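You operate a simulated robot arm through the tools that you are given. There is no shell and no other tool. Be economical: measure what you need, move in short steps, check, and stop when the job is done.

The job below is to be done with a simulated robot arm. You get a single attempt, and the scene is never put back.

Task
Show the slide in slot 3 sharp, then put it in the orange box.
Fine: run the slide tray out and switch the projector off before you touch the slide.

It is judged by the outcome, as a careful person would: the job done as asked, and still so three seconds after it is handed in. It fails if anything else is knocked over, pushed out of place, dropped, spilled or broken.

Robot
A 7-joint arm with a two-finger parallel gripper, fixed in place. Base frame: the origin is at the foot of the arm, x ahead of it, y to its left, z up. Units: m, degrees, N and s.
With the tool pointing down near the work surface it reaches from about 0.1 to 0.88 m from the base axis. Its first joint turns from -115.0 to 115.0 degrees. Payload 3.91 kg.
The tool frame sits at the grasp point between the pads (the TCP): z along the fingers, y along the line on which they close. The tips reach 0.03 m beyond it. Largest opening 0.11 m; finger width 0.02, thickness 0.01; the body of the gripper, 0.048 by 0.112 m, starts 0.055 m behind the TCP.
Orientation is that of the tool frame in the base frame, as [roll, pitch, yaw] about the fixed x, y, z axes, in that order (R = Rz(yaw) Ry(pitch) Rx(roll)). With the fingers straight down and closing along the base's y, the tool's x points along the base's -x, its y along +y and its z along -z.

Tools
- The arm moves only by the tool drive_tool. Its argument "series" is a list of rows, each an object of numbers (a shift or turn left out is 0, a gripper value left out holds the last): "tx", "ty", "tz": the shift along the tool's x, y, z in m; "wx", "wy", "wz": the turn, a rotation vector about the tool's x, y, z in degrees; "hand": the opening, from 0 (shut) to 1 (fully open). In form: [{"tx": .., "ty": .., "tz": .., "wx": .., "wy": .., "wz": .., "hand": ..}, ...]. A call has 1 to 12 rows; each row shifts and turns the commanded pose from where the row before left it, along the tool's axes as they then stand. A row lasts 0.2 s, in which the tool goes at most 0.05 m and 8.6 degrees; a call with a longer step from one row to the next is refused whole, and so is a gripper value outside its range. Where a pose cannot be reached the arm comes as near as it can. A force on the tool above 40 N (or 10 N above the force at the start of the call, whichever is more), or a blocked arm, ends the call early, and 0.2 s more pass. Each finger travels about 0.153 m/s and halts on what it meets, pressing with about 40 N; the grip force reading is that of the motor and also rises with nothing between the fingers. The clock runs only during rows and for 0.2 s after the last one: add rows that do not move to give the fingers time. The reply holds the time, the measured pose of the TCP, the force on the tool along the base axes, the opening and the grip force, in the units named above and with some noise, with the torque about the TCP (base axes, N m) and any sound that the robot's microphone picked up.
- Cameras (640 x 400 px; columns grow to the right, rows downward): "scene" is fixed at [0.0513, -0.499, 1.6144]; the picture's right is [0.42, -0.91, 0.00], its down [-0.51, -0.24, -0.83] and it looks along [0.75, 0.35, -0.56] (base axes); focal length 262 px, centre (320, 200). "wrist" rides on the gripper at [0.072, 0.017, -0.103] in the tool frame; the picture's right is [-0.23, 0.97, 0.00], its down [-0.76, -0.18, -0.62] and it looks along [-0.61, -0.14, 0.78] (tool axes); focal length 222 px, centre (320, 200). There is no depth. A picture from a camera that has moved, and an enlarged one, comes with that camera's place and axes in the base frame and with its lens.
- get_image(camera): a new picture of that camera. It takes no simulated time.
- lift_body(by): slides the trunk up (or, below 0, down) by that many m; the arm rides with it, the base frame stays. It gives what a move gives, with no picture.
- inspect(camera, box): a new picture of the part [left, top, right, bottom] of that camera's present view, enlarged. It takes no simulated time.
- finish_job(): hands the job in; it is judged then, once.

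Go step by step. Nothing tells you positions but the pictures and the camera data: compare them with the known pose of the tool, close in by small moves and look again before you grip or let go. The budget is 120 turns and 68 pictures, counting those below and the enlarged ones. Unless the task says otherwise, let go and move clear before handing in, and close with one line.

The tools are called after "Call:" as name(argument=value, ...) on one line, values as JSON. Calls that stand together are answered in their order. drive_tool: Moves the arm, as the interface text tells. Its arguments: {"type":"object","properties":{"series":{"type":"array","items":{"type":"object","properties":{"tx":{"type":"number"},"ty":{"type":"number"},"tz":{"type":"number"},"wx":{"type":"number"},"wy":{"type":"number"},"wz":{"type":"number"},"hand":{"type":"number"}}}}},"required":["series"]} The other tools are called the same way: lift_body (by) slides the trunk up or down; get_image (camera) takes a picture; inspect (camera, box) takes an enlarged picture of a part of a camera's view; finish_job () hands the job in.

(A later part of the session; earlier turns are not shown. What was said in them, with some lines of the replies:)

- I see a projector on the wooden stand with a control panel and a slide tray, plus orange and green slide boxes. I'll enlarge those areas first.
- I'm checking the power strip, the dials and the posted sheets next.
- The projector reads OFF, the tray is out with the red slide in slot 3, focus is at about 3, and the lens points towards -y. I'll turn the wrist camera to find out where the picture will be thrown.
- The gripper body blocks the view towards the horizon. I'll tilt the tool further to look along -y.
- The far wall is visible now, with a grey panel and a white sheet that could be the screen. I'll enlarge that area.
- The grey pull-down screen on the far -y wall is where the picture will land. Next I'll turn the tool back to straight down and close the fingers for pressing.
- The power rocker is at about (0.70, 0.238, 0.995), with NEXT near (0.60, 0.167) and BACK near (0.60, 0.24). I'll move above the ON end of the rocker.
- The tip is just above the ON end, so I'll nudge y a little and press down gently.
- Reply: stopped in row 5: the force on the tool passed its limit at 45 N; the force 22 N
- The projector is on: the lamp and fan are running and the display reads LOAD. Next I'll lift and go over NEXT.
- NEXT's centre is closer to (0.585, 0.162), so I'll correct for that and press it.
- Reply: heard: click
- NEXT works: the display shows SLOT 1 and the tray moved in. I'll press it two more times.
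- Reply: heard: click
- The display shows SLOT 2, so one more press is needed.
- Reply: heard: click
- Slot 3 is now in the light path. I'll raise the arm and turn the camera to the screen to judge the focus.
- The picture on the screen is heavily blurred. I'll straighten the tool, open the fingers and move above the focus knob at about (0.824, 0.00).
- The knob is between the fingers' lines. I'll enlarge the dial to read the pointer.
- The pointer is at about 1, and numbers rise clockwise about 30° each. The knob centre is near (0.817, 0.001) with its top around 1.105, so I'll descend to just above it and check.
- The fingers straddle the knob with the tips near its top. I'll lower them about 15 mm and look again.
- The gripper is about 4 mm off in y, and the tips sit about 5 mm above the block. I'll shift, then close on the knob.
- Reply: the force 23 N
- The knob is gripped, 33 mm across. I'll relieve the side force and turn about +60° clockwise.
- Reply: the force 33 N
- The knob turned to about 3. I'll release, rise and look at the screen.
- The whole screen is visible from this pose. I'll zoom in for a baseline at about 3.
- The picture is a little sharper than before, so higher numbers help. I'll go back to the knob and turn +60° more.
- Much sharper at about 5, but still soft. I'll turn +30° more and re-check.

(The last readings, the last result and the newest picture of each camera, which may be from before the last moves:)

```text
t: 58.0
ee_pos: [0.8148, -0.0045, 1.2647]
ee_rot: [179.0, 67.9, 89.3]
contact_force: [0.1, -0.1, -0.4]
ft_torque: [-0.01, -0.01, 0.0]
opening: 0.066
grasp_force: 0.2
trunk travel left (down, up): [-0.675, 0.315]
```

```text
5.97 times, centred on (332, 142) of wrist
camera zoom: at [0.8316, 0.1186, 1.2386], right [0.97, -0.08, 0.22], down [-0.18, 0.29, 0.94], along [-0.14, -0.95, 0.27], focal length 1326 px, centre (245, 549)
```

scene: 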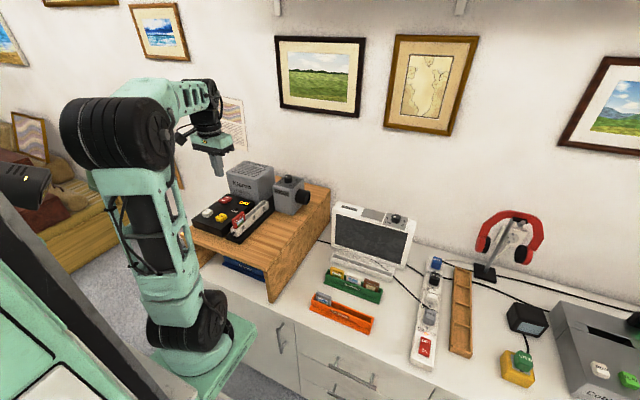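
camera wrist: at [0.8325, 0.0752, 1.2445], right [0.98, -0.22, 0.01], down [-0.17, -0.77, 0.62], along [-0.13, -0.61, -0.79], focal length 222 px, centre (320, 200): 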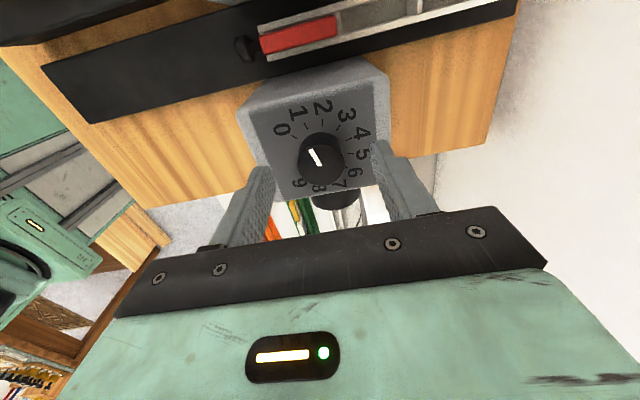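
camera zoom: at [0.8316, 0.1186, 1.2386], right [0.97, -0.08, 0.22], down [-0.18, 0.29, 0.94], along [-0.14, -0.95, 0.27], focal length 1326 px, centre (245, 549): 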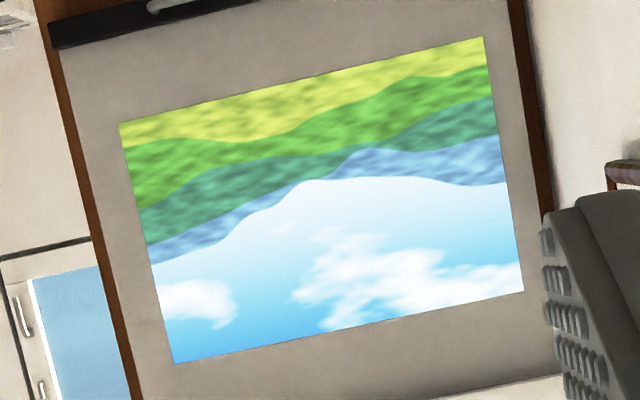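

Nearly sharp at about 6. I'll try another +10° to find the peak.

Call:
drive_tool(series=[{"wy": 8.5}, {"wy": 8.5}, {"wy": 8.5}, {"wy": 8.5}, {"wy": 8.5}, {"wy": 8.5}, {"wy": 8.5}, {"wy": 8.5}, {"tz": 0.05}, {"tz": 0.05}, {"tz": 0.03}, {"tz": 0}])

Call:
drive_tool(series=[{"tz": 0.01}, {"tz": 0}, {"hand": 0.35}, {"hand": 0.2}, {"hand": 0.2}, {"wz": 5}, {"wz": 5}, {"tz": 0}])

Call:
drive_tool(series=[{"hand": 0.6}, {"tz": 0}, {"tz": -0.04}, {"tz": -0.05}, {"tz": -0.05, "wz": -5}, {"wz": -5}, {"tz": 0}])

Call:
drive_tool(series=[{"wy": -8.5}, {"wy": -8.5}, {"wy": -8.5}, {"wy": -8.5}, {"wy": -8.5}, {"wy": -8.5}, {"wy": -8.5}, {"wy": -8.5}, {"tz": 0}])

Call:
inspect(camera="wrist", box=[290, 108, 375, 175])

```text
t: 60.6
ee_pos: [0.8161, -0.0028, 1.1361]
ee_rot: [179.6, -0.3, 90.1]
contact_force: [-0.8, -0.3, 0.0]
ft_torque: [-0.02, 0.0, -0.01]
opening: 0.0659
grasp_force: 0.0
trunk travel left (down, up): [-0.675, 0.315]
```

```text
t: 62.4
ee_pos: [0.8167, -0.0039, 1.1251]
ee_rot: [179.6, -0.4, 80.0]
contact_force: [13.2, 4.1, 3.6]
ft_torque: [-0.76, 0.07, -0.05]
opening: 0.0332
grasp_force: 45.0
trunk travel left (down, up): [-0.675, 0.315]
```

```text
t: 64.0
ee_pos: [0.8167, -0.0045, 1.2653]
ee_rot: [179.7, -0.2, 90.1]
contact_force: [0.0, -0.6, 0.2]
ft_torque: [0.03, -0.01, -0.01]
opening: 0.0657
grasp_force: 0.1
trunk travel left (down, up): [-0.675, 0.315]
```

```text
t: 66.0
ee_pos: [0.8158, -0.0041, 1.2659]
ee_rot: [178.9, 68.0, 89.1]
contact_force: [-0.6, 0.8, 0.6]
ft_torque: [0.01, 0.0, 0.0]
opening: 0.0661
grasp_force: 0.1
trunk travel left (down, up): [-0.675, 0.315]
```

```text
5.97 times, centred on (332, 142) of wrist
camera zoom: at [0.8319, 0.1188, 1.2384], right [0.97, -0.08, 0.22], down [-0.18, 0.29, 0.94], along [-0.14, -0.95, 0.27], focal length 1326 px, centre (245, 549)
```

zoom: 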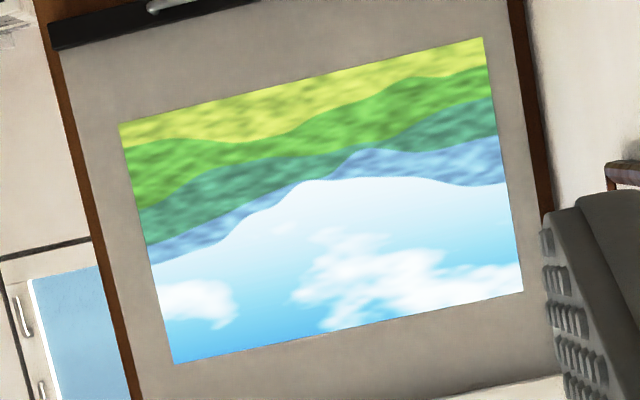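

That looks similar or slightly crisper. I'll zoom in more closely to compare fine detail at this setting.

Call:
inspect(camera="wrist", box=[325, 118, 357, 138])

```text
16.00 times, centred on (341, 128) of wrist
camera zoom: at [0.8319, 0.1188, 1.2384], right [0.97, -0.08, 0.22], down [-0.18, 0.29, 0.94], along [-0.14, -0.95, 0.27], focal length 3554 px, centre (-16, 1352)
```

zoom: 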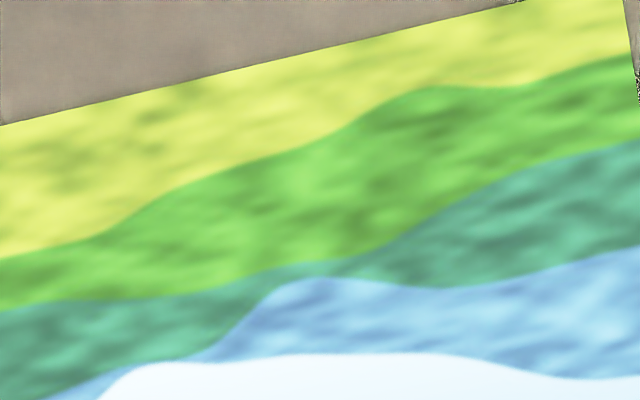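

The edges are crisp, limited only by texture detail. To bracket the peak I'll turn another +15° and compare.

Call:
drive_tool(series=[{"wy": 8.5}, {"wy": 8.5}, {"wy": 8.5}, {"wy": 8.5}, {"wy": 8.5}, {"wy": 8.5}, {"wy": 8.5}, {"wy": 8.5}, {"tz": 0.05}, {"tz": 0.05}, {"tz": 0.03}, {"tz": 0}])

Call:
drive_tool(series=[{"tz": 0.01}, {"tz": 0}, {"hand": 0.35}, {"hand": 0.2}, {"hand": 0.2}, {"wz": 5}, {"wz": 5}, {"wz": 5}, {"tz": 0}])

Call:
drive_tool(series=[{"hand": 0.6}, {"tz": 0}, {"tz": -0.04}, {"tz": -0.05}, {"tz": -0.05, "wz": -5}, {"wz": -5}, {"wz": -5}, {"tz": 0}])

Call:
drive_tool(series=[{"wy": -8.5}, {"wy": -8.5}, {"wy": -8.5}, {"wy": -8.5}, {"wy": -8.5}, {"wy": -8.5}, {"wy": -8.5}, {"wy": -8.5}, {"tz": 0}])

Call:
inspect(camera="wrist", box=[325, 118, 357, 138])

```text
t: 68.6
ee_pos: [0.8175, -0.0041, 1.1345]
ee_rot: [179.6, -0.2, 90.2]
contact_force: [-0.1, 0.2, -0.1]
ft_torque: [0.02, -0.01, 0.05]
opening: 0.0659
grasp_force: 0.1
trunk travel left (down, up): [-0.675, 0.315]
```

```text
t: 70.6
ee_pos: [0.8167, -0.0039, 1.1255]
ee_rot: [179.7, -0.3, 75.1]
contact_force: [9.2, 4.0, 0.3]
ft_torque: [-0.52, 0.13, 0.0]
opening: 0.0332
grasp_force: 45.1
trunk travel left (down, up): [-0.675, 0.315]
```

```text
t: 72.4
ee_pos: [0.8156, -0.0062, 1.2666]
ee_rot: [179.6, -0.2, 90.1]
contact_force: [0.9, -0.5, 0.1]
ft_torque: [-0.01, -0.06, 0.02]
opening: 0.0661
grasp_force: 0.0
trunk travel left (down, up): [-0.675, 0.315]
```

```text
t: 74.4
ee_pos: [0.8152, -0.0045, 1.2659]
ee_rot: [179.1, 67.9, 89.1]
contact_force: [-0.6, -0.1, 0.1]
ft_torque: [-0.02, -0.02, -0.02]
opening: 0.0662
grasp_force: 0.1
trunk travel left (down, up): [-0.675, 0.315]
```

```text
16.00 times, centred on (341, 128) of wrist
camera zoom: at [0.8319, 0.1186, 1.2386], right [0.97, -0.08, 0.22], down [-0.18, 0.29, 0.94], along [-0.14, -0.95, 0.27], focal length 3554 px, centre (-16, 1352)
```

zoom: 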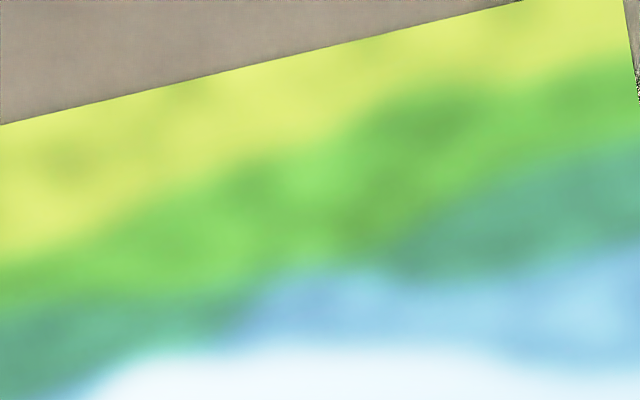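

Too far, it blurred again, so the peak is just before this. I'll turn back by 18°.

Call:
drive_tool(series=[{"wy": 8.5}, {"wy": 8.5}, {"wy": 8.5}, {"wy": 8.5}, {"wy": 8.5}, {"wy": 8.5}, {"wy": 8.5}, {"wy": 8.5}, {"tz": 0.05}, {"tz": 0.05}, {"tz": 0.03}, {"tz": 0}])

Call:
drive_tool(series=[{"tz": 0.01}, {"tz": 0}, {"hand": 0.35}, {"hand": 0.2}, {"hand": 0.2}, {"wz": -6}, {"wz": -6}, {"wz": -6}, {"tz": 0}])

Call:
drive_tool(series=[{"hand": 0.6}, {"tz": 0}, {"tz": -0.04}, {"tz": -0.05}, {"tz": -0.05, "wz": 6}, {"wz": 6}, {"wz": 6}, {"tz": 0}])

Call:
drive_tool(series=[{"wy": -8.5}, {"wy": -8.5}, {"wy": -8.5}, {"wy": -8.5}, {"wy": -8.5}, {"wy": -8.5}, {"wy": -8.5}, {"wy": -8.5}, {"tz": 0}])

Call:
inspect(camera="wrist", box=[325, 118, 357, 138])

```text
t: 77.0
ee_pos: [0.8173, -0.0031, 1.1354]
ee_rot: [179.6, -0.2, 90.1]
contact_force: [0.5, 0.1, 0.4]
ft_torque: [-0.01, 0.01, 0.01]
opening: 0.0662
grasp_force: 0.0
trunk travel left (down, up): [-0.675, 0.315]
```

```text
t: 79.0
ee_pos: [0.8176, -0.0038, 1.1234]
ee_rot: [179.6, -0.1, 108.2]
contact_force: [23.0, 2.7, -1.2]
ft_torque: [0.74, -0.22, -0.07]
opening: 0.0334
grasp_force: 44.5
trunk travel left (down, up): [-0.675, 0.315]
```

```text
t: 80.8
ee_pos: [0.815, -0.0048, 1.2649]
ee_rot: [179.6, -0.2, 89.9]
contact_force: [0.9, -0.5, -0.6]
ft_torque: [-0.01, 0.02, -0.02]
opening: 0.0661
grasp_force: 0.1
trunk travel left (down, up): [-0.675, 0.315]
```

```text
t: 82.8
ee_pos: [0.8165, -0.0041, 1.2664]
ee_rot: [179.1, 67.9, 89.2]
contact_force: [-0.7, 0.4, -0.1]
ft_torque: [-0.02, 0.0, 0.0]
opening: 0.066
grasp_force: 0.0
trunk travel left (down, up): [-0.675, 0.315]
```

```text
16.00 times, centred on (341, 128) of wrist
camera zoom: at [0.8318, 0.1186, 1.2385], right [0.97, -0.08, 0.22], down [-0.18, 0.29, 0.94], along [-0.14, -0.95, 0.27], focal length 3554 px, centre (-16, 1352)
```

zoom: 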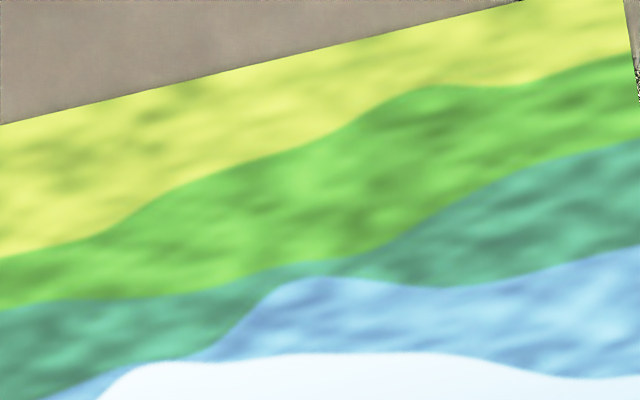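

The picture is sharp again, matching the +40° view, so focus is done. Next I'll run the tray out with BACK, turning back to yaw 180 and closing the fingers on the way.

Call:
drive_tool(series=[{"wy": 8.5}, {"wy": 8.5}, {"wy": 8.5}, {"wy": 8.5}, {"wy": 8.5}, {"wy": 8.5}, {"wy": 8.5}, {"wy": 8.5}, {"wz": -8.5, "hand": 0}, {"wz": -8.5}, {"wz": -8.5}, {"wz": -8.5}])

Call:
drive_tool(series=[{"wz": -8.5}, {"wz": -8.5}, {"wz": -8.5}, {"wz": -8.5}, {"wz": -8.5}, {"wz": -8.5}, {"wz": -4.9}, {"tz": 0}])

Call:
drive_tool(series=[{"tx": 0.0327, "ty": 0.0334}, {"tx": 0.0327, "ty": 0.0334}, {"tx": 0.0327, "ty": 0.0334}, {"tx": 0.0327, "ty": 0.0334}, {"tx": 0.0327, "ty": 0.0334}, {"tx": 0.0327, "ty": 0.0334}, {"tx": 0.0327, "ty": 0.0334}, {"tz": 0.05}, {"tz": 0.05}, {"tz": 0.05}, {"tz": 0.03}, {"tz": 0}])

Call:
get_image(camera="wrist")

```text
t: 85.4
ee_pos: [0.8168, -0.0045, 1.2661]
ee_rot: [179.5, 0.1, 124.1]
contact_force: [0.4, 0.2, -0.2]
ft_torque: [0.0, 0.02, 0.0]
opening: 0.0
grasp_force: 37.8
trunk travel left (down, up): [-0.675, 0.315]
```

```text
t: 87.2
ee_pos: [0.8165, -0.0045, 1.2657]
ee_rot: [179.8, 0.4, -179.9]
contact_force: [-0.1, -0.5, -0.2]
ft_torque: [-0.01, 0.0, 0.01]
opening: 0.0
grasp_force: 37.8
trunk travel left (down, up): [-0.675, 0.315]
```

```text
t: 89.8
ee_pos: [0.588, 0.2289, 1.0865]
ee_rot: [179.8, 0.4, 180.0]
contact_force: [-0.9, 0.1, 0.2]
ft_torque: [-0.04, 0.01, 0.01]
opening: 0.0
grasp_force: 37.5
trunk travel left (down, up): [-0.675, 0.315]
```

```text
24 pictures are left
camera wrist: at [0.5145, 0.2459, 1.1895], right [0.23, 0.97, 0.01], down [0.76, -0.18, 0.63], along [0.61, -0.14, -0.78], focal length 222 px, centre (320, 200)
```

wrist: 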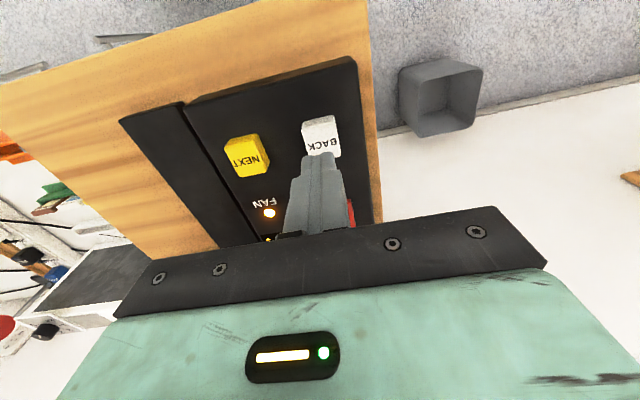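

I'm aligned over BACK and will press it, checking after the first press.

Call:
drive_tool(series=[{"tz": 0.03}, {"tz": 0.01}, {"tz": 0.005}, {"tz": 0.004}, {"tz": 0.004}, {"tz": 0}, {"tz": -0.015}, {"tz": 0}, {"tz": 0}, {"tz": 0}, {"tz": 0}])

Call:
drive_tool(series=[{"tz": 0.008}, {"tz": 0.004}, {"tz": 0.003}, {"tz": 0}, {"tz": -0.015}, {"tz": 0}, {"tz": 0}, {"tz": 0}, {"tz": 0}])

Call:
inspect(camera="scene", box=[190, 150, 340, 250])

```text
t: 92.2
ee_pos: [0.5883, 0.2293, 1.0472]
ee_rot: [179.8, 0.4, 180.0]
contact_force: [-0.1, 0.3, -1.1]
ft_torque: [-0.05, 0.01, -0.04]
opening: 0.0002
grasp_force: 37.5
trunk travel left (down, up): [-0.675, 0.315]
heard: click
```

```text
t: 94.2
ee_pos: [0.5888, 0.2285, 1.0475]
ee_rot: [179.7, 0.5, 179.9]
contact_force: [0.3, -0.6, -1.0]
ft_torque: [0.01, -0.04, 0.01]
opening: 0.0
grasp_force: 37.9
trunk travel left (down, up): [-0.675, 0.315]
heard: click
```

```text
4.00 times, centred on (265, 200) of scene
camera zoom: at [0.0513, -0.499, 1.6144], right [0.42, -0.91, 0.0], down [-0.51, -0.24, -0.83], along [0.75, 0.35, -0.56], focal length 1048 px, centre (540, 200)
```

zoom: 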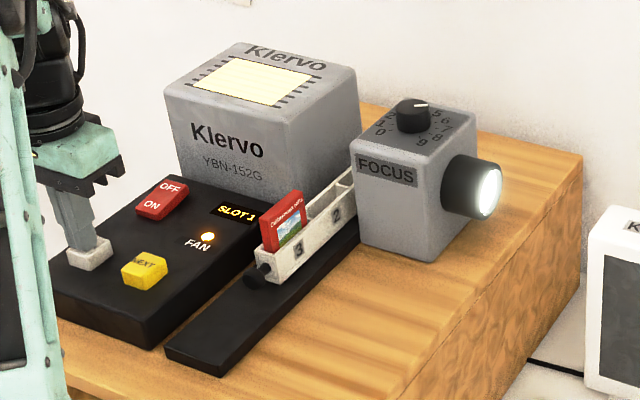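

The tray is at slot 1, still moving out. One more press takes it fully out, then I'll move over the OFF end of the rocker.

Call:
drive_tool(series=[{"tz": 0.008}, {"tz": 0.004}, {"tz": 0.003}, {"tz": 0}, {"tz": -0.04}, {"tz": -0.02}, {"tx": -0.04, "ty": 0.001}, {"tx": -0.04, "ty": 0.001}, {"tx": -0.04}, {"tz": 0}])

Call:
get_image(camera="wrist")

Call:
inspect(camera="scene", box=[190, 150, 340, 250])

```text
t: 96.4
ee_pos: [0.709, 0.2323, 1.0908]
ee_rot: [179.8, 0.3, 180.0]
contact_force: [-0.3, 0.1, -0.4]
ft_torque: [-0.02, -0.01, 0.02]
opening: 0.0
grasp_force: 38.2
trunk travel left (down, up): [-0.675, 0.315]
heard: click
```

```text
22 pictures are left
camera wrist: at [0.6338, 0.249, 1.1959], right [0.23, 0.97, 0.01], down [0.76, -0.18, 0.63], along [0.61, -0.14, -0.78], focal length 222 px, centre (320, 200)
```

wrist: 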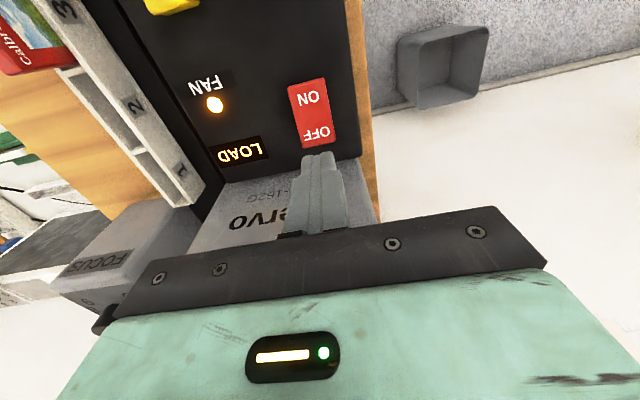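

```text
4.00 times, centred on (265, 200) of scene
camera zoom: at [0.0513, -0.499, 1.6144], right [0.42, -0.91, 0.0], down [-0.51, -0.24, -0.83], along [0.75, 0.35, -0.56], focal length 1048 px, centre (540, 200)
```

zoom: 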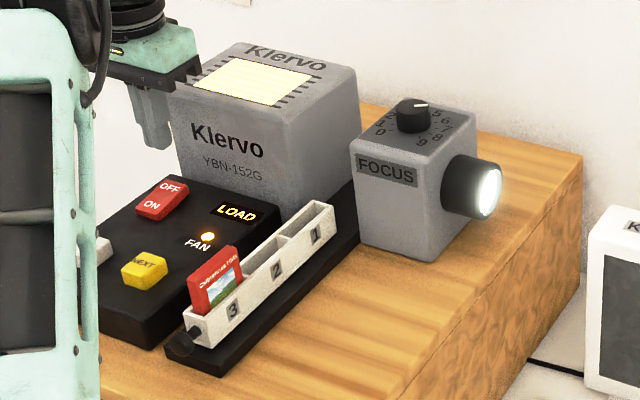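

The tray is out (LOAD). I'll press the OFF end at about x 0.705.

Call:
drive_tool(series=[{"tx": 0.004, "tz": 0.03, "ty": -0.001}, {"tz": 0.01}, {"tz": 0.004}, {"tz": 0.004}, {"tz": 0.004}, {"tz": 0.003}, {"tz": 0}])

Call:
drive_tool(series=[{"tz": -0.05}, {"tz": -0.05}, {"tz": 0}])

Call:
inspect(camera="scene", box=[190, 150, 340, 250])

```text
t: 98.0
ee_pos: [0.7051, 0.2311, 1.0426]
ee_rot: [179.4, 0.8, 179.9]
contact_force: [7.8, 0.0, 32.8]
ft_torque: [-0.04, 0.11, -0.1]
opening: 0.0003
grasp_force: 38.2
trunk travel left (down, up): [-0.675, 0.315]
```

```text
t: 98.8
ee_pos: [0.7046, 0.2302, 1.1386]
ee_rot: [179.8, 0.3, 180.0]
contact_force: [-0.7, -0.1, 1.2]
ft_torque: [0.0, 0.04, -0.01]
opening: 0.0
grasp_force: 37.6
trunk travel left (down, up): [-0.675, 0.315]
```

```text
4.00 times, centred on (265, 200) of scene
camera zoom: at [0.0513, -0.499, 1.6144], right [0.42, -0.91, 0.0], down [-0.51, -0.24, -0.83], along [0.75, 0.35, -0.56], focal length 1048 px, centre (540, 200)
```

zoom: 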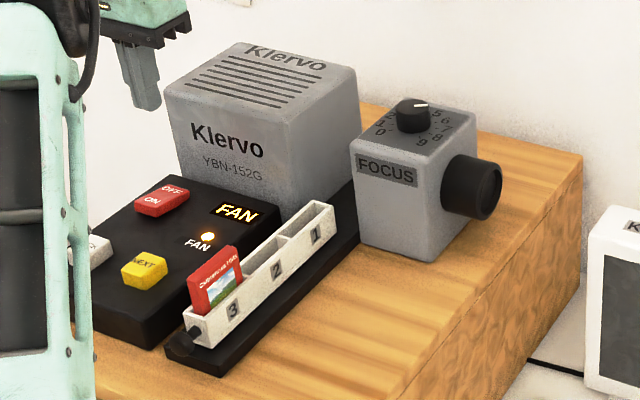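

The lamp is off and the fan is cooling down, with FAN on the display. I'll hover over the slide at about (0.587, 0.07) with open fingers while it cools.

Call:
drive_tool(series=[{"tz": -0.03}, {"tx": 0.0236, "ty": -0.032, "hand": 0.4}, {"tx": 0.0236, "ty": -0.032}, {"tx": 0.0236, "ty": -0.032}, {"tx": 0.0236, "ty": -0.032}, {"tx": 0.0236, "ty": -0.032}, {"tz": 0}, {"tz": 0}, {"tz": 0}])

Call:
get_image(camera="wrist")

```text
t: 100.8
ee_pos: [0.5858, 0.0704, 1.1667]
ee_rot: [179.8, 0.4, 180.0]
contact_force: [0.0, 0.2, 0.9]
ft_torque: [-0.01, 0.05, 0.0]
opening: 0.0438
grasp_force: 0.1
trunk travel left (down, up): [-0.675, 0.315]
```

```text
19 pictures are left
camera wrist: at [0.5124, 0.0878, 1.27], right [0.23, 0.97, 0.01], down [0.76, -0.18, 0.63], along [0.61, -0.14, -0.78], focal length 222 px, centre (320, 200)
```

wrist: 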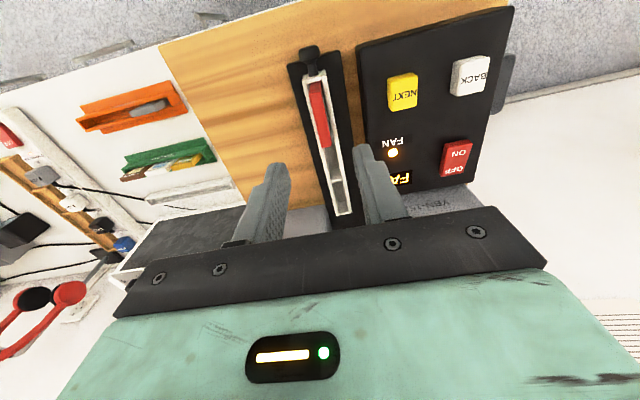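

While the fan cools I'll survey the orange box, estimated around (0.565, -0.34) with its rim near z 0.79.

Call:
drive_tool(series=[{"ty": -0.045}, {"ty": -0.045}, {"ty": -0.045}, {"ty": -0.045}, {"ty": -0.045}, {"ty": -0.045}, {"ty": -0.045}, {"ty": -0.045}, {"ty": -0.045}, {"tz": 0.045, "tx": 0.01}, {"tz": 0.045, "tx": 0.01}, {"tz": 0.03}])

Call:
get_image(camera="wrist")

Call:
inspect(camera="scene", box=[300, 250, 400, 350])

```text
t: 103.4
ee_pos: [0.5676, -0.334, 1.0444]
ee_rot: [179.8, 0.4, 179.9]
contact_force: [-0.2, 0.0, 0.1]
ft_torque: [0.02, 0.0, 0.01]
opening: 0.0441
grasp_force: 0.0
trunk travel left (down, up): [-0.675, 0.315]
```

```text
18 pictures are left
camera wrist: at [0.4923, -0.3172, 1.1481], right [0.23, 0.97, 0.01], down [0.76, -0.18, 0.63], along [0.61, -0.14, -0.78], focal length 222 px, centre (320, 200)
```

wrist: 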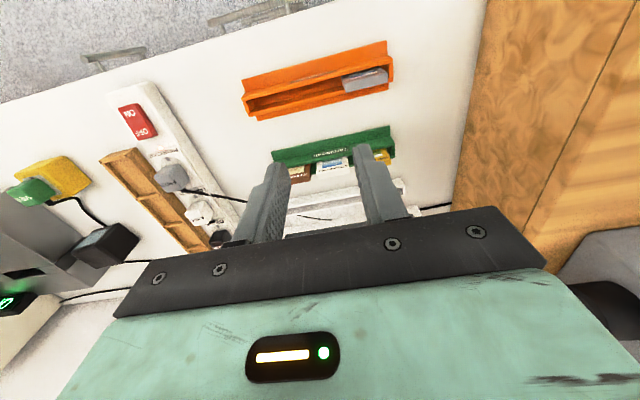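

```text
4.00 times, centred on (350, 300) of scene
camera zoom: at [0.0513, -0.499, 1.6144], right [0.42, -0.91, 0.0], down [-0.51, -0.24, -0.83], along [0.75, 0.35, -0.56], focal length 1048 px, centre (200, -200)
```

zoom: 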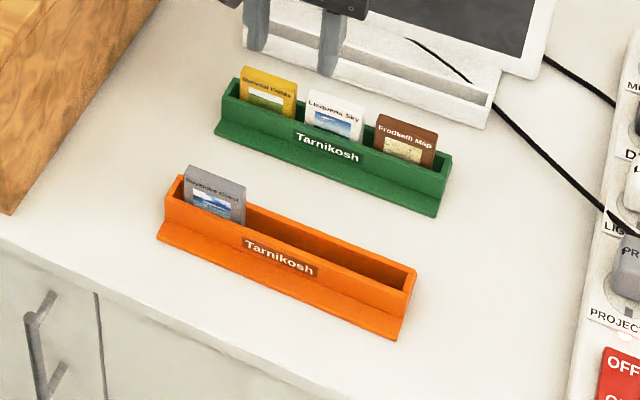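

The orange trough runs along y, with the grey slide at its +y end and free space toward -y. I'll zoom in for accurate rim lines.

Call:
inspect(camera="wrist", box=[235, 35, 405, 130])

```text
3.76 times, centred on (320, 82) of wrist
camera zoom: at [0.4923, -0.3172, 1.1481], right [0.23, 0.97, 0.01], down [0.76, -0.18, 0.63], along [0.61, -0.14, -0.78], focal length 836 px, centre (320, 642)
```

zoom: 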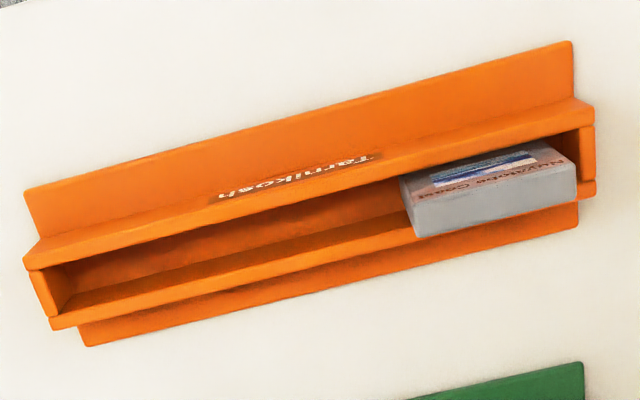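

The trough is at x≈0.563, spanning y -0.446 to -0.234 with its rim at about 0.80, and the slide should go at y≈-0.37. I'll go back above the red slide and check whether the fan has stopped.

Call:
drive_tool(series=[{"tz": -0.045}, {"tz": -0.045}, {"tz": -0.035, "tx": -0.0155}, {"ty": 0.045}, {"ty": 0.045}, {"ty": 0.045}, {"ty": 0.045}, {"ty": 0.045}, {"ty": 0.045}, {"ty": 0.045}, {"ty": 0.045}, {"ty": 0.0445}])

Call:
drive_tool(series=[{"tz": 0.04}, {"tz": 0.02}, {"tz": 0}])

Call:
get_image(camera="wrist")

Call:
inspect(camera="scene", box=[200, 170, 290, 240])

```text
t: 106.0
ee_pos: [0.5816, 0.0706, 1.1721]
ee_rot: [179.7, 0.5, 180.0]
contact_force: [0.1, -0.1, 0.0]
ft_torque: [0.01, -0.03, -0.03]
opening: 0.0439
grasp_force: 0.0
trunk travel left (down, up): [-0.675, 0.315]
```

```text
t: 106.8
ee_pos: [0.5818, 0.0686, 1.1116]
ee_rot: [179.9, 0.4, -179.9]
contact_force: [0.4, 0.2, 0.6]
ft_torque: [0.01, 0.02, 0.0]
opening: 0.0435
grasp_force: 0.0
trunk travel left (down, up): [-0.675, 0.315]
```

```text
15 pictures are left
camera wrist: at [0.5083, 0.0857, 1.2148], right [0.23, 0.97, 0.01], down [0.76, -0.18, 0.63], along [0.61, -0.14, -0.78], focal length 222 px, centre (320, 200)
```

wrist: 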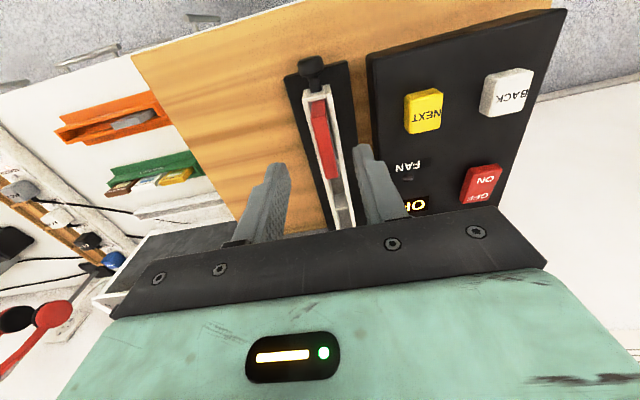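

```text
5.71 times, centred on (245, 205) of scene
camera zoom: at [0.0513, -0.499, 1.6144], right [0.42, -0.91, 0.0], down [-0.51, -0.24, -0.83], along [0.75, 0.35, -0.56], focal length 1497 px, centre (749, 171)
```

zoom: 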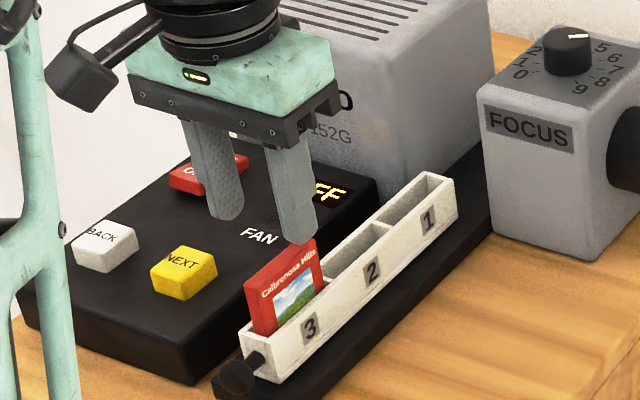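

The display reads OFF and the fan has stopped. The slide's top centre is near (0.582, 0.071, 1.04), so I'll lower the fingers around its top edge.

Call:
drive_tool(series=[{"ty": 0.0025, "tz": 0.03}, {"tz": 0.02}, {"tz": 0.01}, {"tz": 0}])

Call:
inspect(camera="scene", box=[200, 170, 290, 240])

```text
t: 107.8
ee_pos: [0.5817, 0.072, 1.0512]
ee_rot: [179.8, 0.4, -179.9]
contact_force: [0.5, 0.7, -0.5]
ft_torque: [-0.01, 0.0, -0.01]
opening: 0.0442
grasp_force: 0.1
trunk travel left (down, up): [-0.675, 0.315]
```

```text
5.71 times, centred on (245, 205) of scene
camera zoom: at [0.0513, -0.499, 1.6144], right [0.42, -0.91, 0.0], down [-0.51, -0.24, -0.83], along [0.75, 0.35, -0.56], focal length 1497 px, centre (749, 171)
```

zoom: 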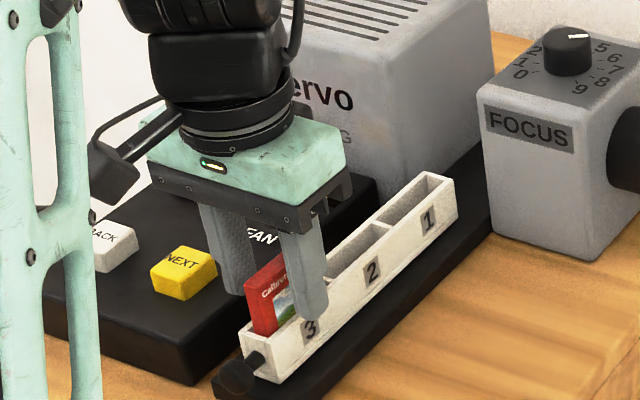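

The fingers straddle the slide's middle with the tips above the tray rim. I'll close on it.

Call:
drive_tool(series=[{"hand": 0.25}, {"hand": 0.1}, {"hand": 0}, {"tz": 0}, {"tz": 0}])

```text
t: 109.0
ee_pos: [0.5817, 0.0721, 1.0527]
ee_rot: [179.8, 0.4, -180.0]
contact_force: [-0.8, 0.7, -0.8]
ft_torque: [-0.01, -0.01, -0.03]
opening: 0.0109
grasp_force: 40.2
trunk travel left (down, up): [-0.675, 0.315]
```

Gripped, about 11 mm thick. I'll lift straight up.

Call:
drive_tool(series=[{"tz": -0.01}, {"tz": -0.02}, {"tz": -0.02}, {"tz": -0.03}, {"tz": -0.04}, {"tz": 0}])

Call:
inspect(camera="scene", box=[190, 150, 310, 240])

```text
t: 110.4
ee_pos: [0.5812, 0.0716, 1.1719]
ee_rot: [179.8, 0.3, 180.0]
contact_force: [-0.3, -0.1, 0.0]
ft_torque: [0.01, -0.01, -0.01]
opening: 0.0113
grasp_force: 40.4
trunk travel left (down, up): [-0.675, 0.315]
```

```text
4.44 times, centred on (250, 195) of scene
camera zoom: at [0.0513, -0.499, 1.6144], right [0.42, -0.91, 0.0], down [-0.51, -0.24, -0.83], along [0.75, 0.35, -0.56], focal length 1164 px, centre (631, 222)
```

zoom: 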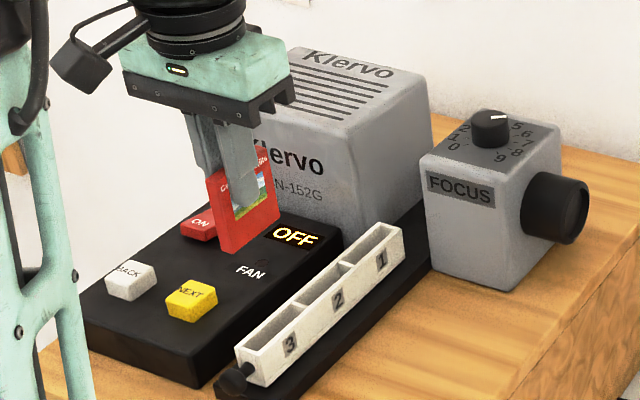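

The slide is held securely. I'll carry it over the free part of the orange box and turn it 90° so it lines up with the trough.

Call:
drive_tool(series=[{"ty": -0.0441, "tx": 0.0018}, {"ty": -0.0441, "tx": 0.0018}, {"ty": -0.0441, "tx": 0.0018}, {"ty": -0.0441, "tx": 0.0018}, {"ty": -0.0441, "tx": 0.0018}, {"ty": -0.0441, "tx": 0.0018}, {"ty": -0.0441, "tx": 0.0018}, {"ty": -0.0441, "tx": 0.0018}, {"ty": -0.0441, "tx": 0.0018}, {"ty": -0.0441, "tx": 0.0018}])

Call:
drive_tool(series=[{"wz": 8.5}, {"wz": 8.5}, {"wz": 8.5}, {"wz": 8.5}, {"wz": 8.5}, {"wz": 8.5}, {"wz": 8.5}, {"wz": 8.5}, {"wz": 8.5}, {"wz": 8.5}, {"wz": 5}, {"tz": 0}])

Call:
drive_tool(series=[{"tz": 0.045}, {"tz": 0.045}, {"tz": 0.045}, {"tz": 0.045}, {"tz": 0.045}, {"tz": 0}])

Call:
get_image(camera="wrist")

Call:
inspect(camera="scene", box=[300, 240, 400, 340])

```text
t: 112.6
ee_pos: [0.5629, -0.3687, 1.1705]
ee_rot: [179.9, 0.3, -179.9]
contact_force: [-0.5, 0.5, 0.3]
ft_torque: [-0.05, 0.01, 0.01]
opening: 0.0109
grasp_force: 40.2
trunk travel left (down, up): [-0.675, 0.315]
```

```text
t: 115.2
ee_pos: [0.5626, -0.3684, 1.1697]
ee_rot: [179.6, -0.2, 89.8]
contact_force: [-0.5, 0.2, -0.3]
ft_torque: [-0.01, 0.0, -0.03]
opening: 0.011
grasp_force: 40.3
trunk travel left (down, up): [-0.675, 0.315]
```

```text
t: 116.6
ee_pos: [0.5646, -0.3673, 0.9448]
ee_rot: [179.6, -0.2, 89.9]
contact_force: [0.5, 0.0, -1.2]
ft_torque: [0.03, 0.01, 0.01]
opening: 0.011
grasp_force: 39.7
trunk travel left (down, up): [-0.675, 0.315]
```

```text
11 pictures are left
camera wrist: at [0.5801, -0.2951, 1.0497], right [0.97, -0.23, 0.01], down [-0.18, -0.76, 0.62], along [-0.14, -0.6, -0.79], focal length 222 px, centre (320, 200)
```

wrist: 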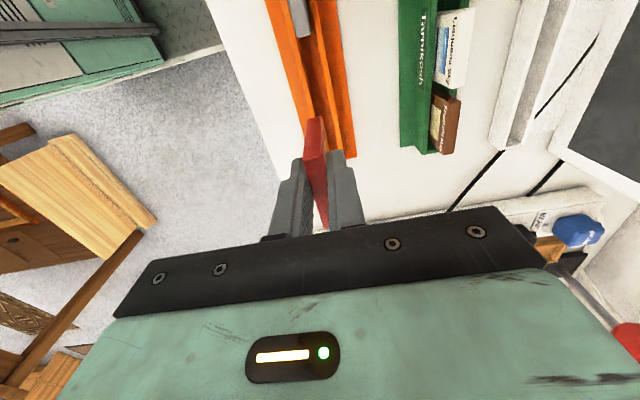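

```text
4.00 times, centred on (350, 290) of scene
camera zoom: at [0.0513, -0.499, 1.6144], right [0.42, -0.91, 0.0], down [-0.51, -0.24, -0.83], along [0.75, 0.35, -0.56], focal length 1048 px, centre (200, -160)
```

zoom: 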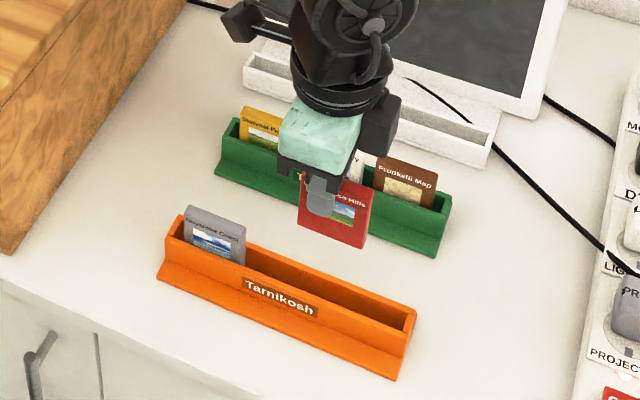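

The slide is aligned with the trough and above it. I'll zoom in to check the lateral (x) alignment.

Call:
inspect(camera="wrist", box=[260, 30, 370, 170])

```text
2.86 times, centred on (315, 100) of wrist
camera zoom: at [0.5801, -0.2951, 1.0497], right [0.97, -0.23, 0.01], down [-0.18, -0.76, 0.62], along [-0.14, -0.6, -0.79], focal length 635 px, centre (334, 486)
```

zoom: 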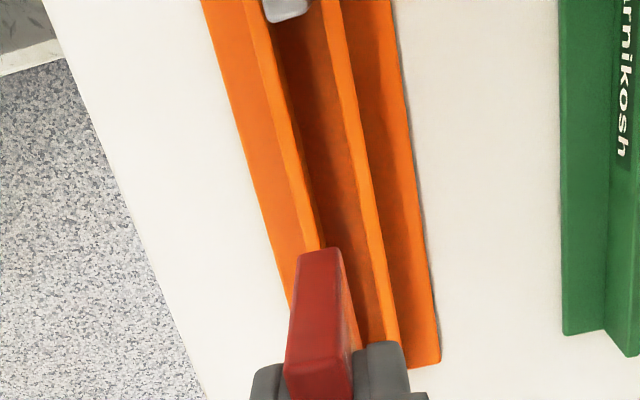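

The trough centre is about 5 mm further +x than the slide. I'll shift and lower to just above the rim, then look again.

Call:
drive_tool(series=[{"ty": 0.005}, {"tz": 0.02}, {"tz": 0.02}, {"tz": 0.008}, {"tz": 0}])

Call:
inspect(camera="wrist", box=[260, 30, 370, 170])

Call:
inspect(camera="scene", box=[300, 240, 400, 340])

```text
t: 117.8
ee_pos: [0.5698, -0.3673, 0.8965]
ee_rot: [179.6, -0.2, 90.0]
contact_force: [0.0, -1.0, -0.7]
ft_torque: [-0.02, 0.02, -0.03]
opening: 0.0112
grasp_force: 40.0
trunk travel left (down, up): [-0.675, 0.315]
```

```text
2.86 times, centred on (315, 100) of wrist
camera zoom: at [0.5853, -0.2955, 1.0017], right [0.97, -0.23, 0.01], down [-0.18, -0.76, 0.62], along [-0.14, -0.6, -0.79], focal length 635 px, centre (334, 486)
```

zoom: 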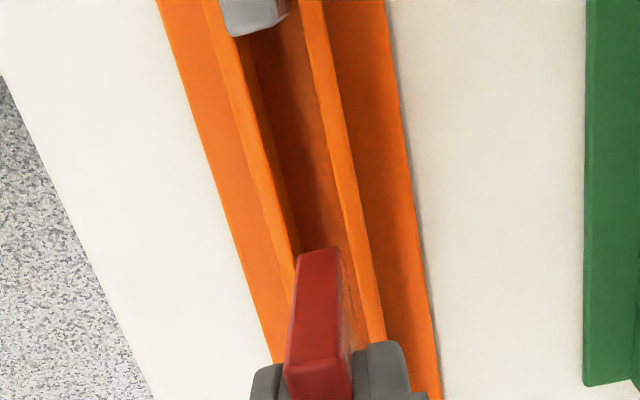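

```text
4.00 times, centred on (350, 290) of scene
camera zoom: at [0.0513, -0.499, 1.6144], right [0.42, -0.91, 0.0], down [-0.51, -0.24, -0.83], along [0.75, 0.35, -0.56], focal length 1048 px, centre (200, -160)
```

zoom: 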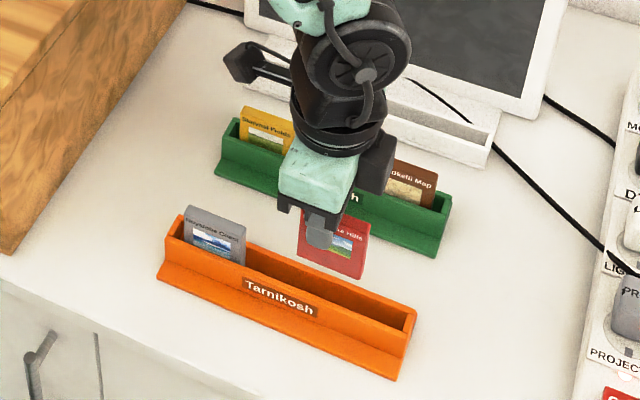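

The slide is centred over the 17 mm-wide trough with about 3 mm clearance each side. I'll lower in small steps, watching the force.

Call:
drive_tool(series=[{"tz": 0.012}, {"tz": 0.012}, {"tz": 0.008}, {"tz": 0.006}, {"tz": 0.005}, {"tz": 0}])

Call:
inspect(camera="scene", box=[310, 260, 390, 340])

```text
t: 119.2
ee_pos: [0.5708, -0.3677, 0.8527]
ee_rot: [179.6, -0.2, 89.9]
contact_force: [-0.1, 0.3, -0.7]
ft_torque: [-0.01, 0.03, -0.02]
opening: 0.0111
grasp_force: 39.7
trunk travel left (down, up): [-0.675, 0.315]
```

```text
5.00 times, centred on (350, 300) of scene
camera zoom: at [0.0513, -0.499, 1.6144], right [0.42, -0.91, 0.0], down [-0.51, -0.24, -0.83], along [0.75, 0.35, -0.56], focal length 1310 px, centre (170, -300)
```

zoom: 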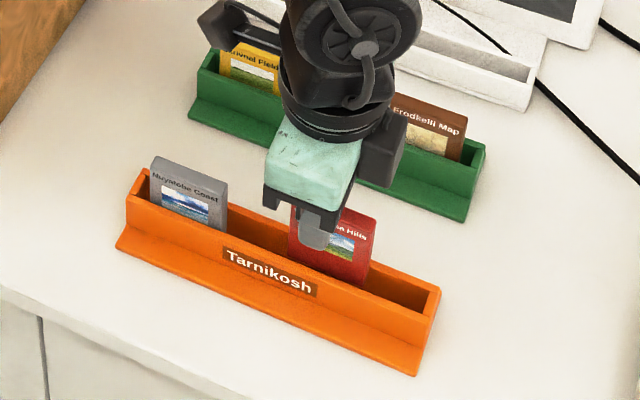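

The slide is entering the trough, with its top still about 24 mm above the grey one's. I'll keep lowering gently.

Call:
drive_tool(series=[{"tz": 0.006}, {"tz": 0.005}, {"tz": 0.004}, {"tz": 0.003}, {"tz": 0}])

Call:
drive_tool(series=[{"tz": 0.002}, {"tz": 0.002}, {"tz": 0}])

```text
t: 120.4
ee_pos: [0.57, -0.3665, 0.8362]
ee_rot: [179.5, -0.2, 90.0]
contact_force: [-0.7, 0.5, -0.3]
ft_torque: [0.0, 0.0, -0.01]
opening: 0.0112
grasp_force: 39.7
trunk travel left (down, up): [-0.675, 0.315]
```

```text
t: 121.2
ee_pos: [0.5701, -0.367, 0.8321]
ee_rot: [179.6, -0.1, 90.0]
contact_force: [-2.0, 2.1, 18.1]
ft_torque: [-0.54, 0.15, -0.05]
opening: 0.0109
grasp_force: 39.8
trunk travel left (down, up): [-0.675, 0.315]
```

Contact at TCP z 0.832, which matches the expected floor. I'll check before releasing.

Call:
inspect(camera="scene", box=[310, 260, 390, 340])

```text
5.00 times, centred on (350, 300) of scene
camera zoom: at [0.0513, -0.499, 1.6144], right [0.42, -0.91, 0.0], down [-0.51, -0.24, -0.83], along [0.75, 0.35, -0.56], focal length 1310 px, centre (170, -300)
```

zoom: 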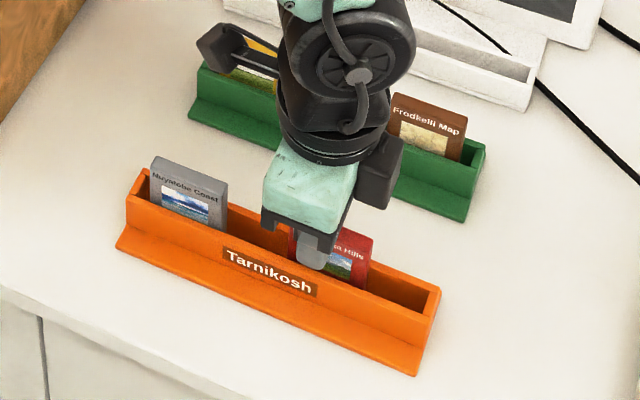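

It's seated level with the grey slide. I'll open slightly and rise straight up.

Call:
drive_tool(series=[{"tz": -0.0015}, {"hand": 0.17}, {"hand": 0.2}, {"tz": -0.01}, {"tz": -0.02}, {"hand": 0.3, "tz": -0.03}, {"tz": -0.05}, {"tz": -0.05}, {"tz": -0.05}, {"tz": 0}])

Call:
inspect(camera="scene", box=[310, 260, 390, 340])

```text
t: 123.4
ee_pos: [0.5682, -0.3681, 1.0432]
ee_rot: [179.6, -0.1, 90.0]
contact_force: [0.5, 0.4, -0.2]
ft_torque: [-0.02, 0.01, 0.0]
opening: 0.0331
grasp_force: 0.0
trunk travel left (down, up): [-0.675, 0.315]
```

```text
5.00 times, centred on (350, 300) of scene
camera zoom: at [0.0513, -0.499, 1.6144], right [0.42, -0.91, 0.0], down [-0.51, -0.24, -0.83], along [0.75, 0.35, -0.56], focal length 1310 px, centre (170, -300)
```

zoom: 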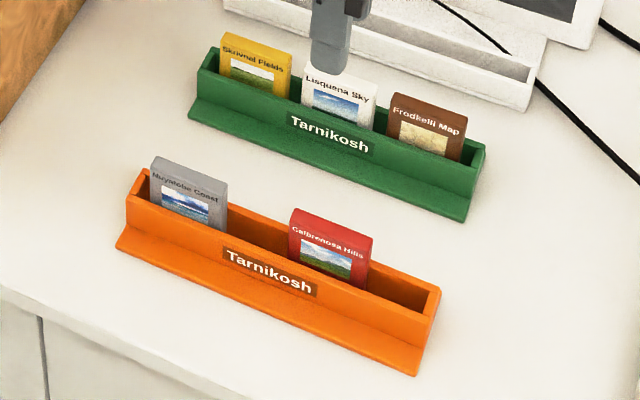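

The red slide is upright in the orange box, the projector is off with the tray out, and the gripper is clear. I'm handing in.

Call:
finish_job()

```text
The job is handed in.
```

The slot 3 slide was shown sharp on the screen, the tray was run out and the projector switched off before I touched it, and the slide now stands in the orange box.
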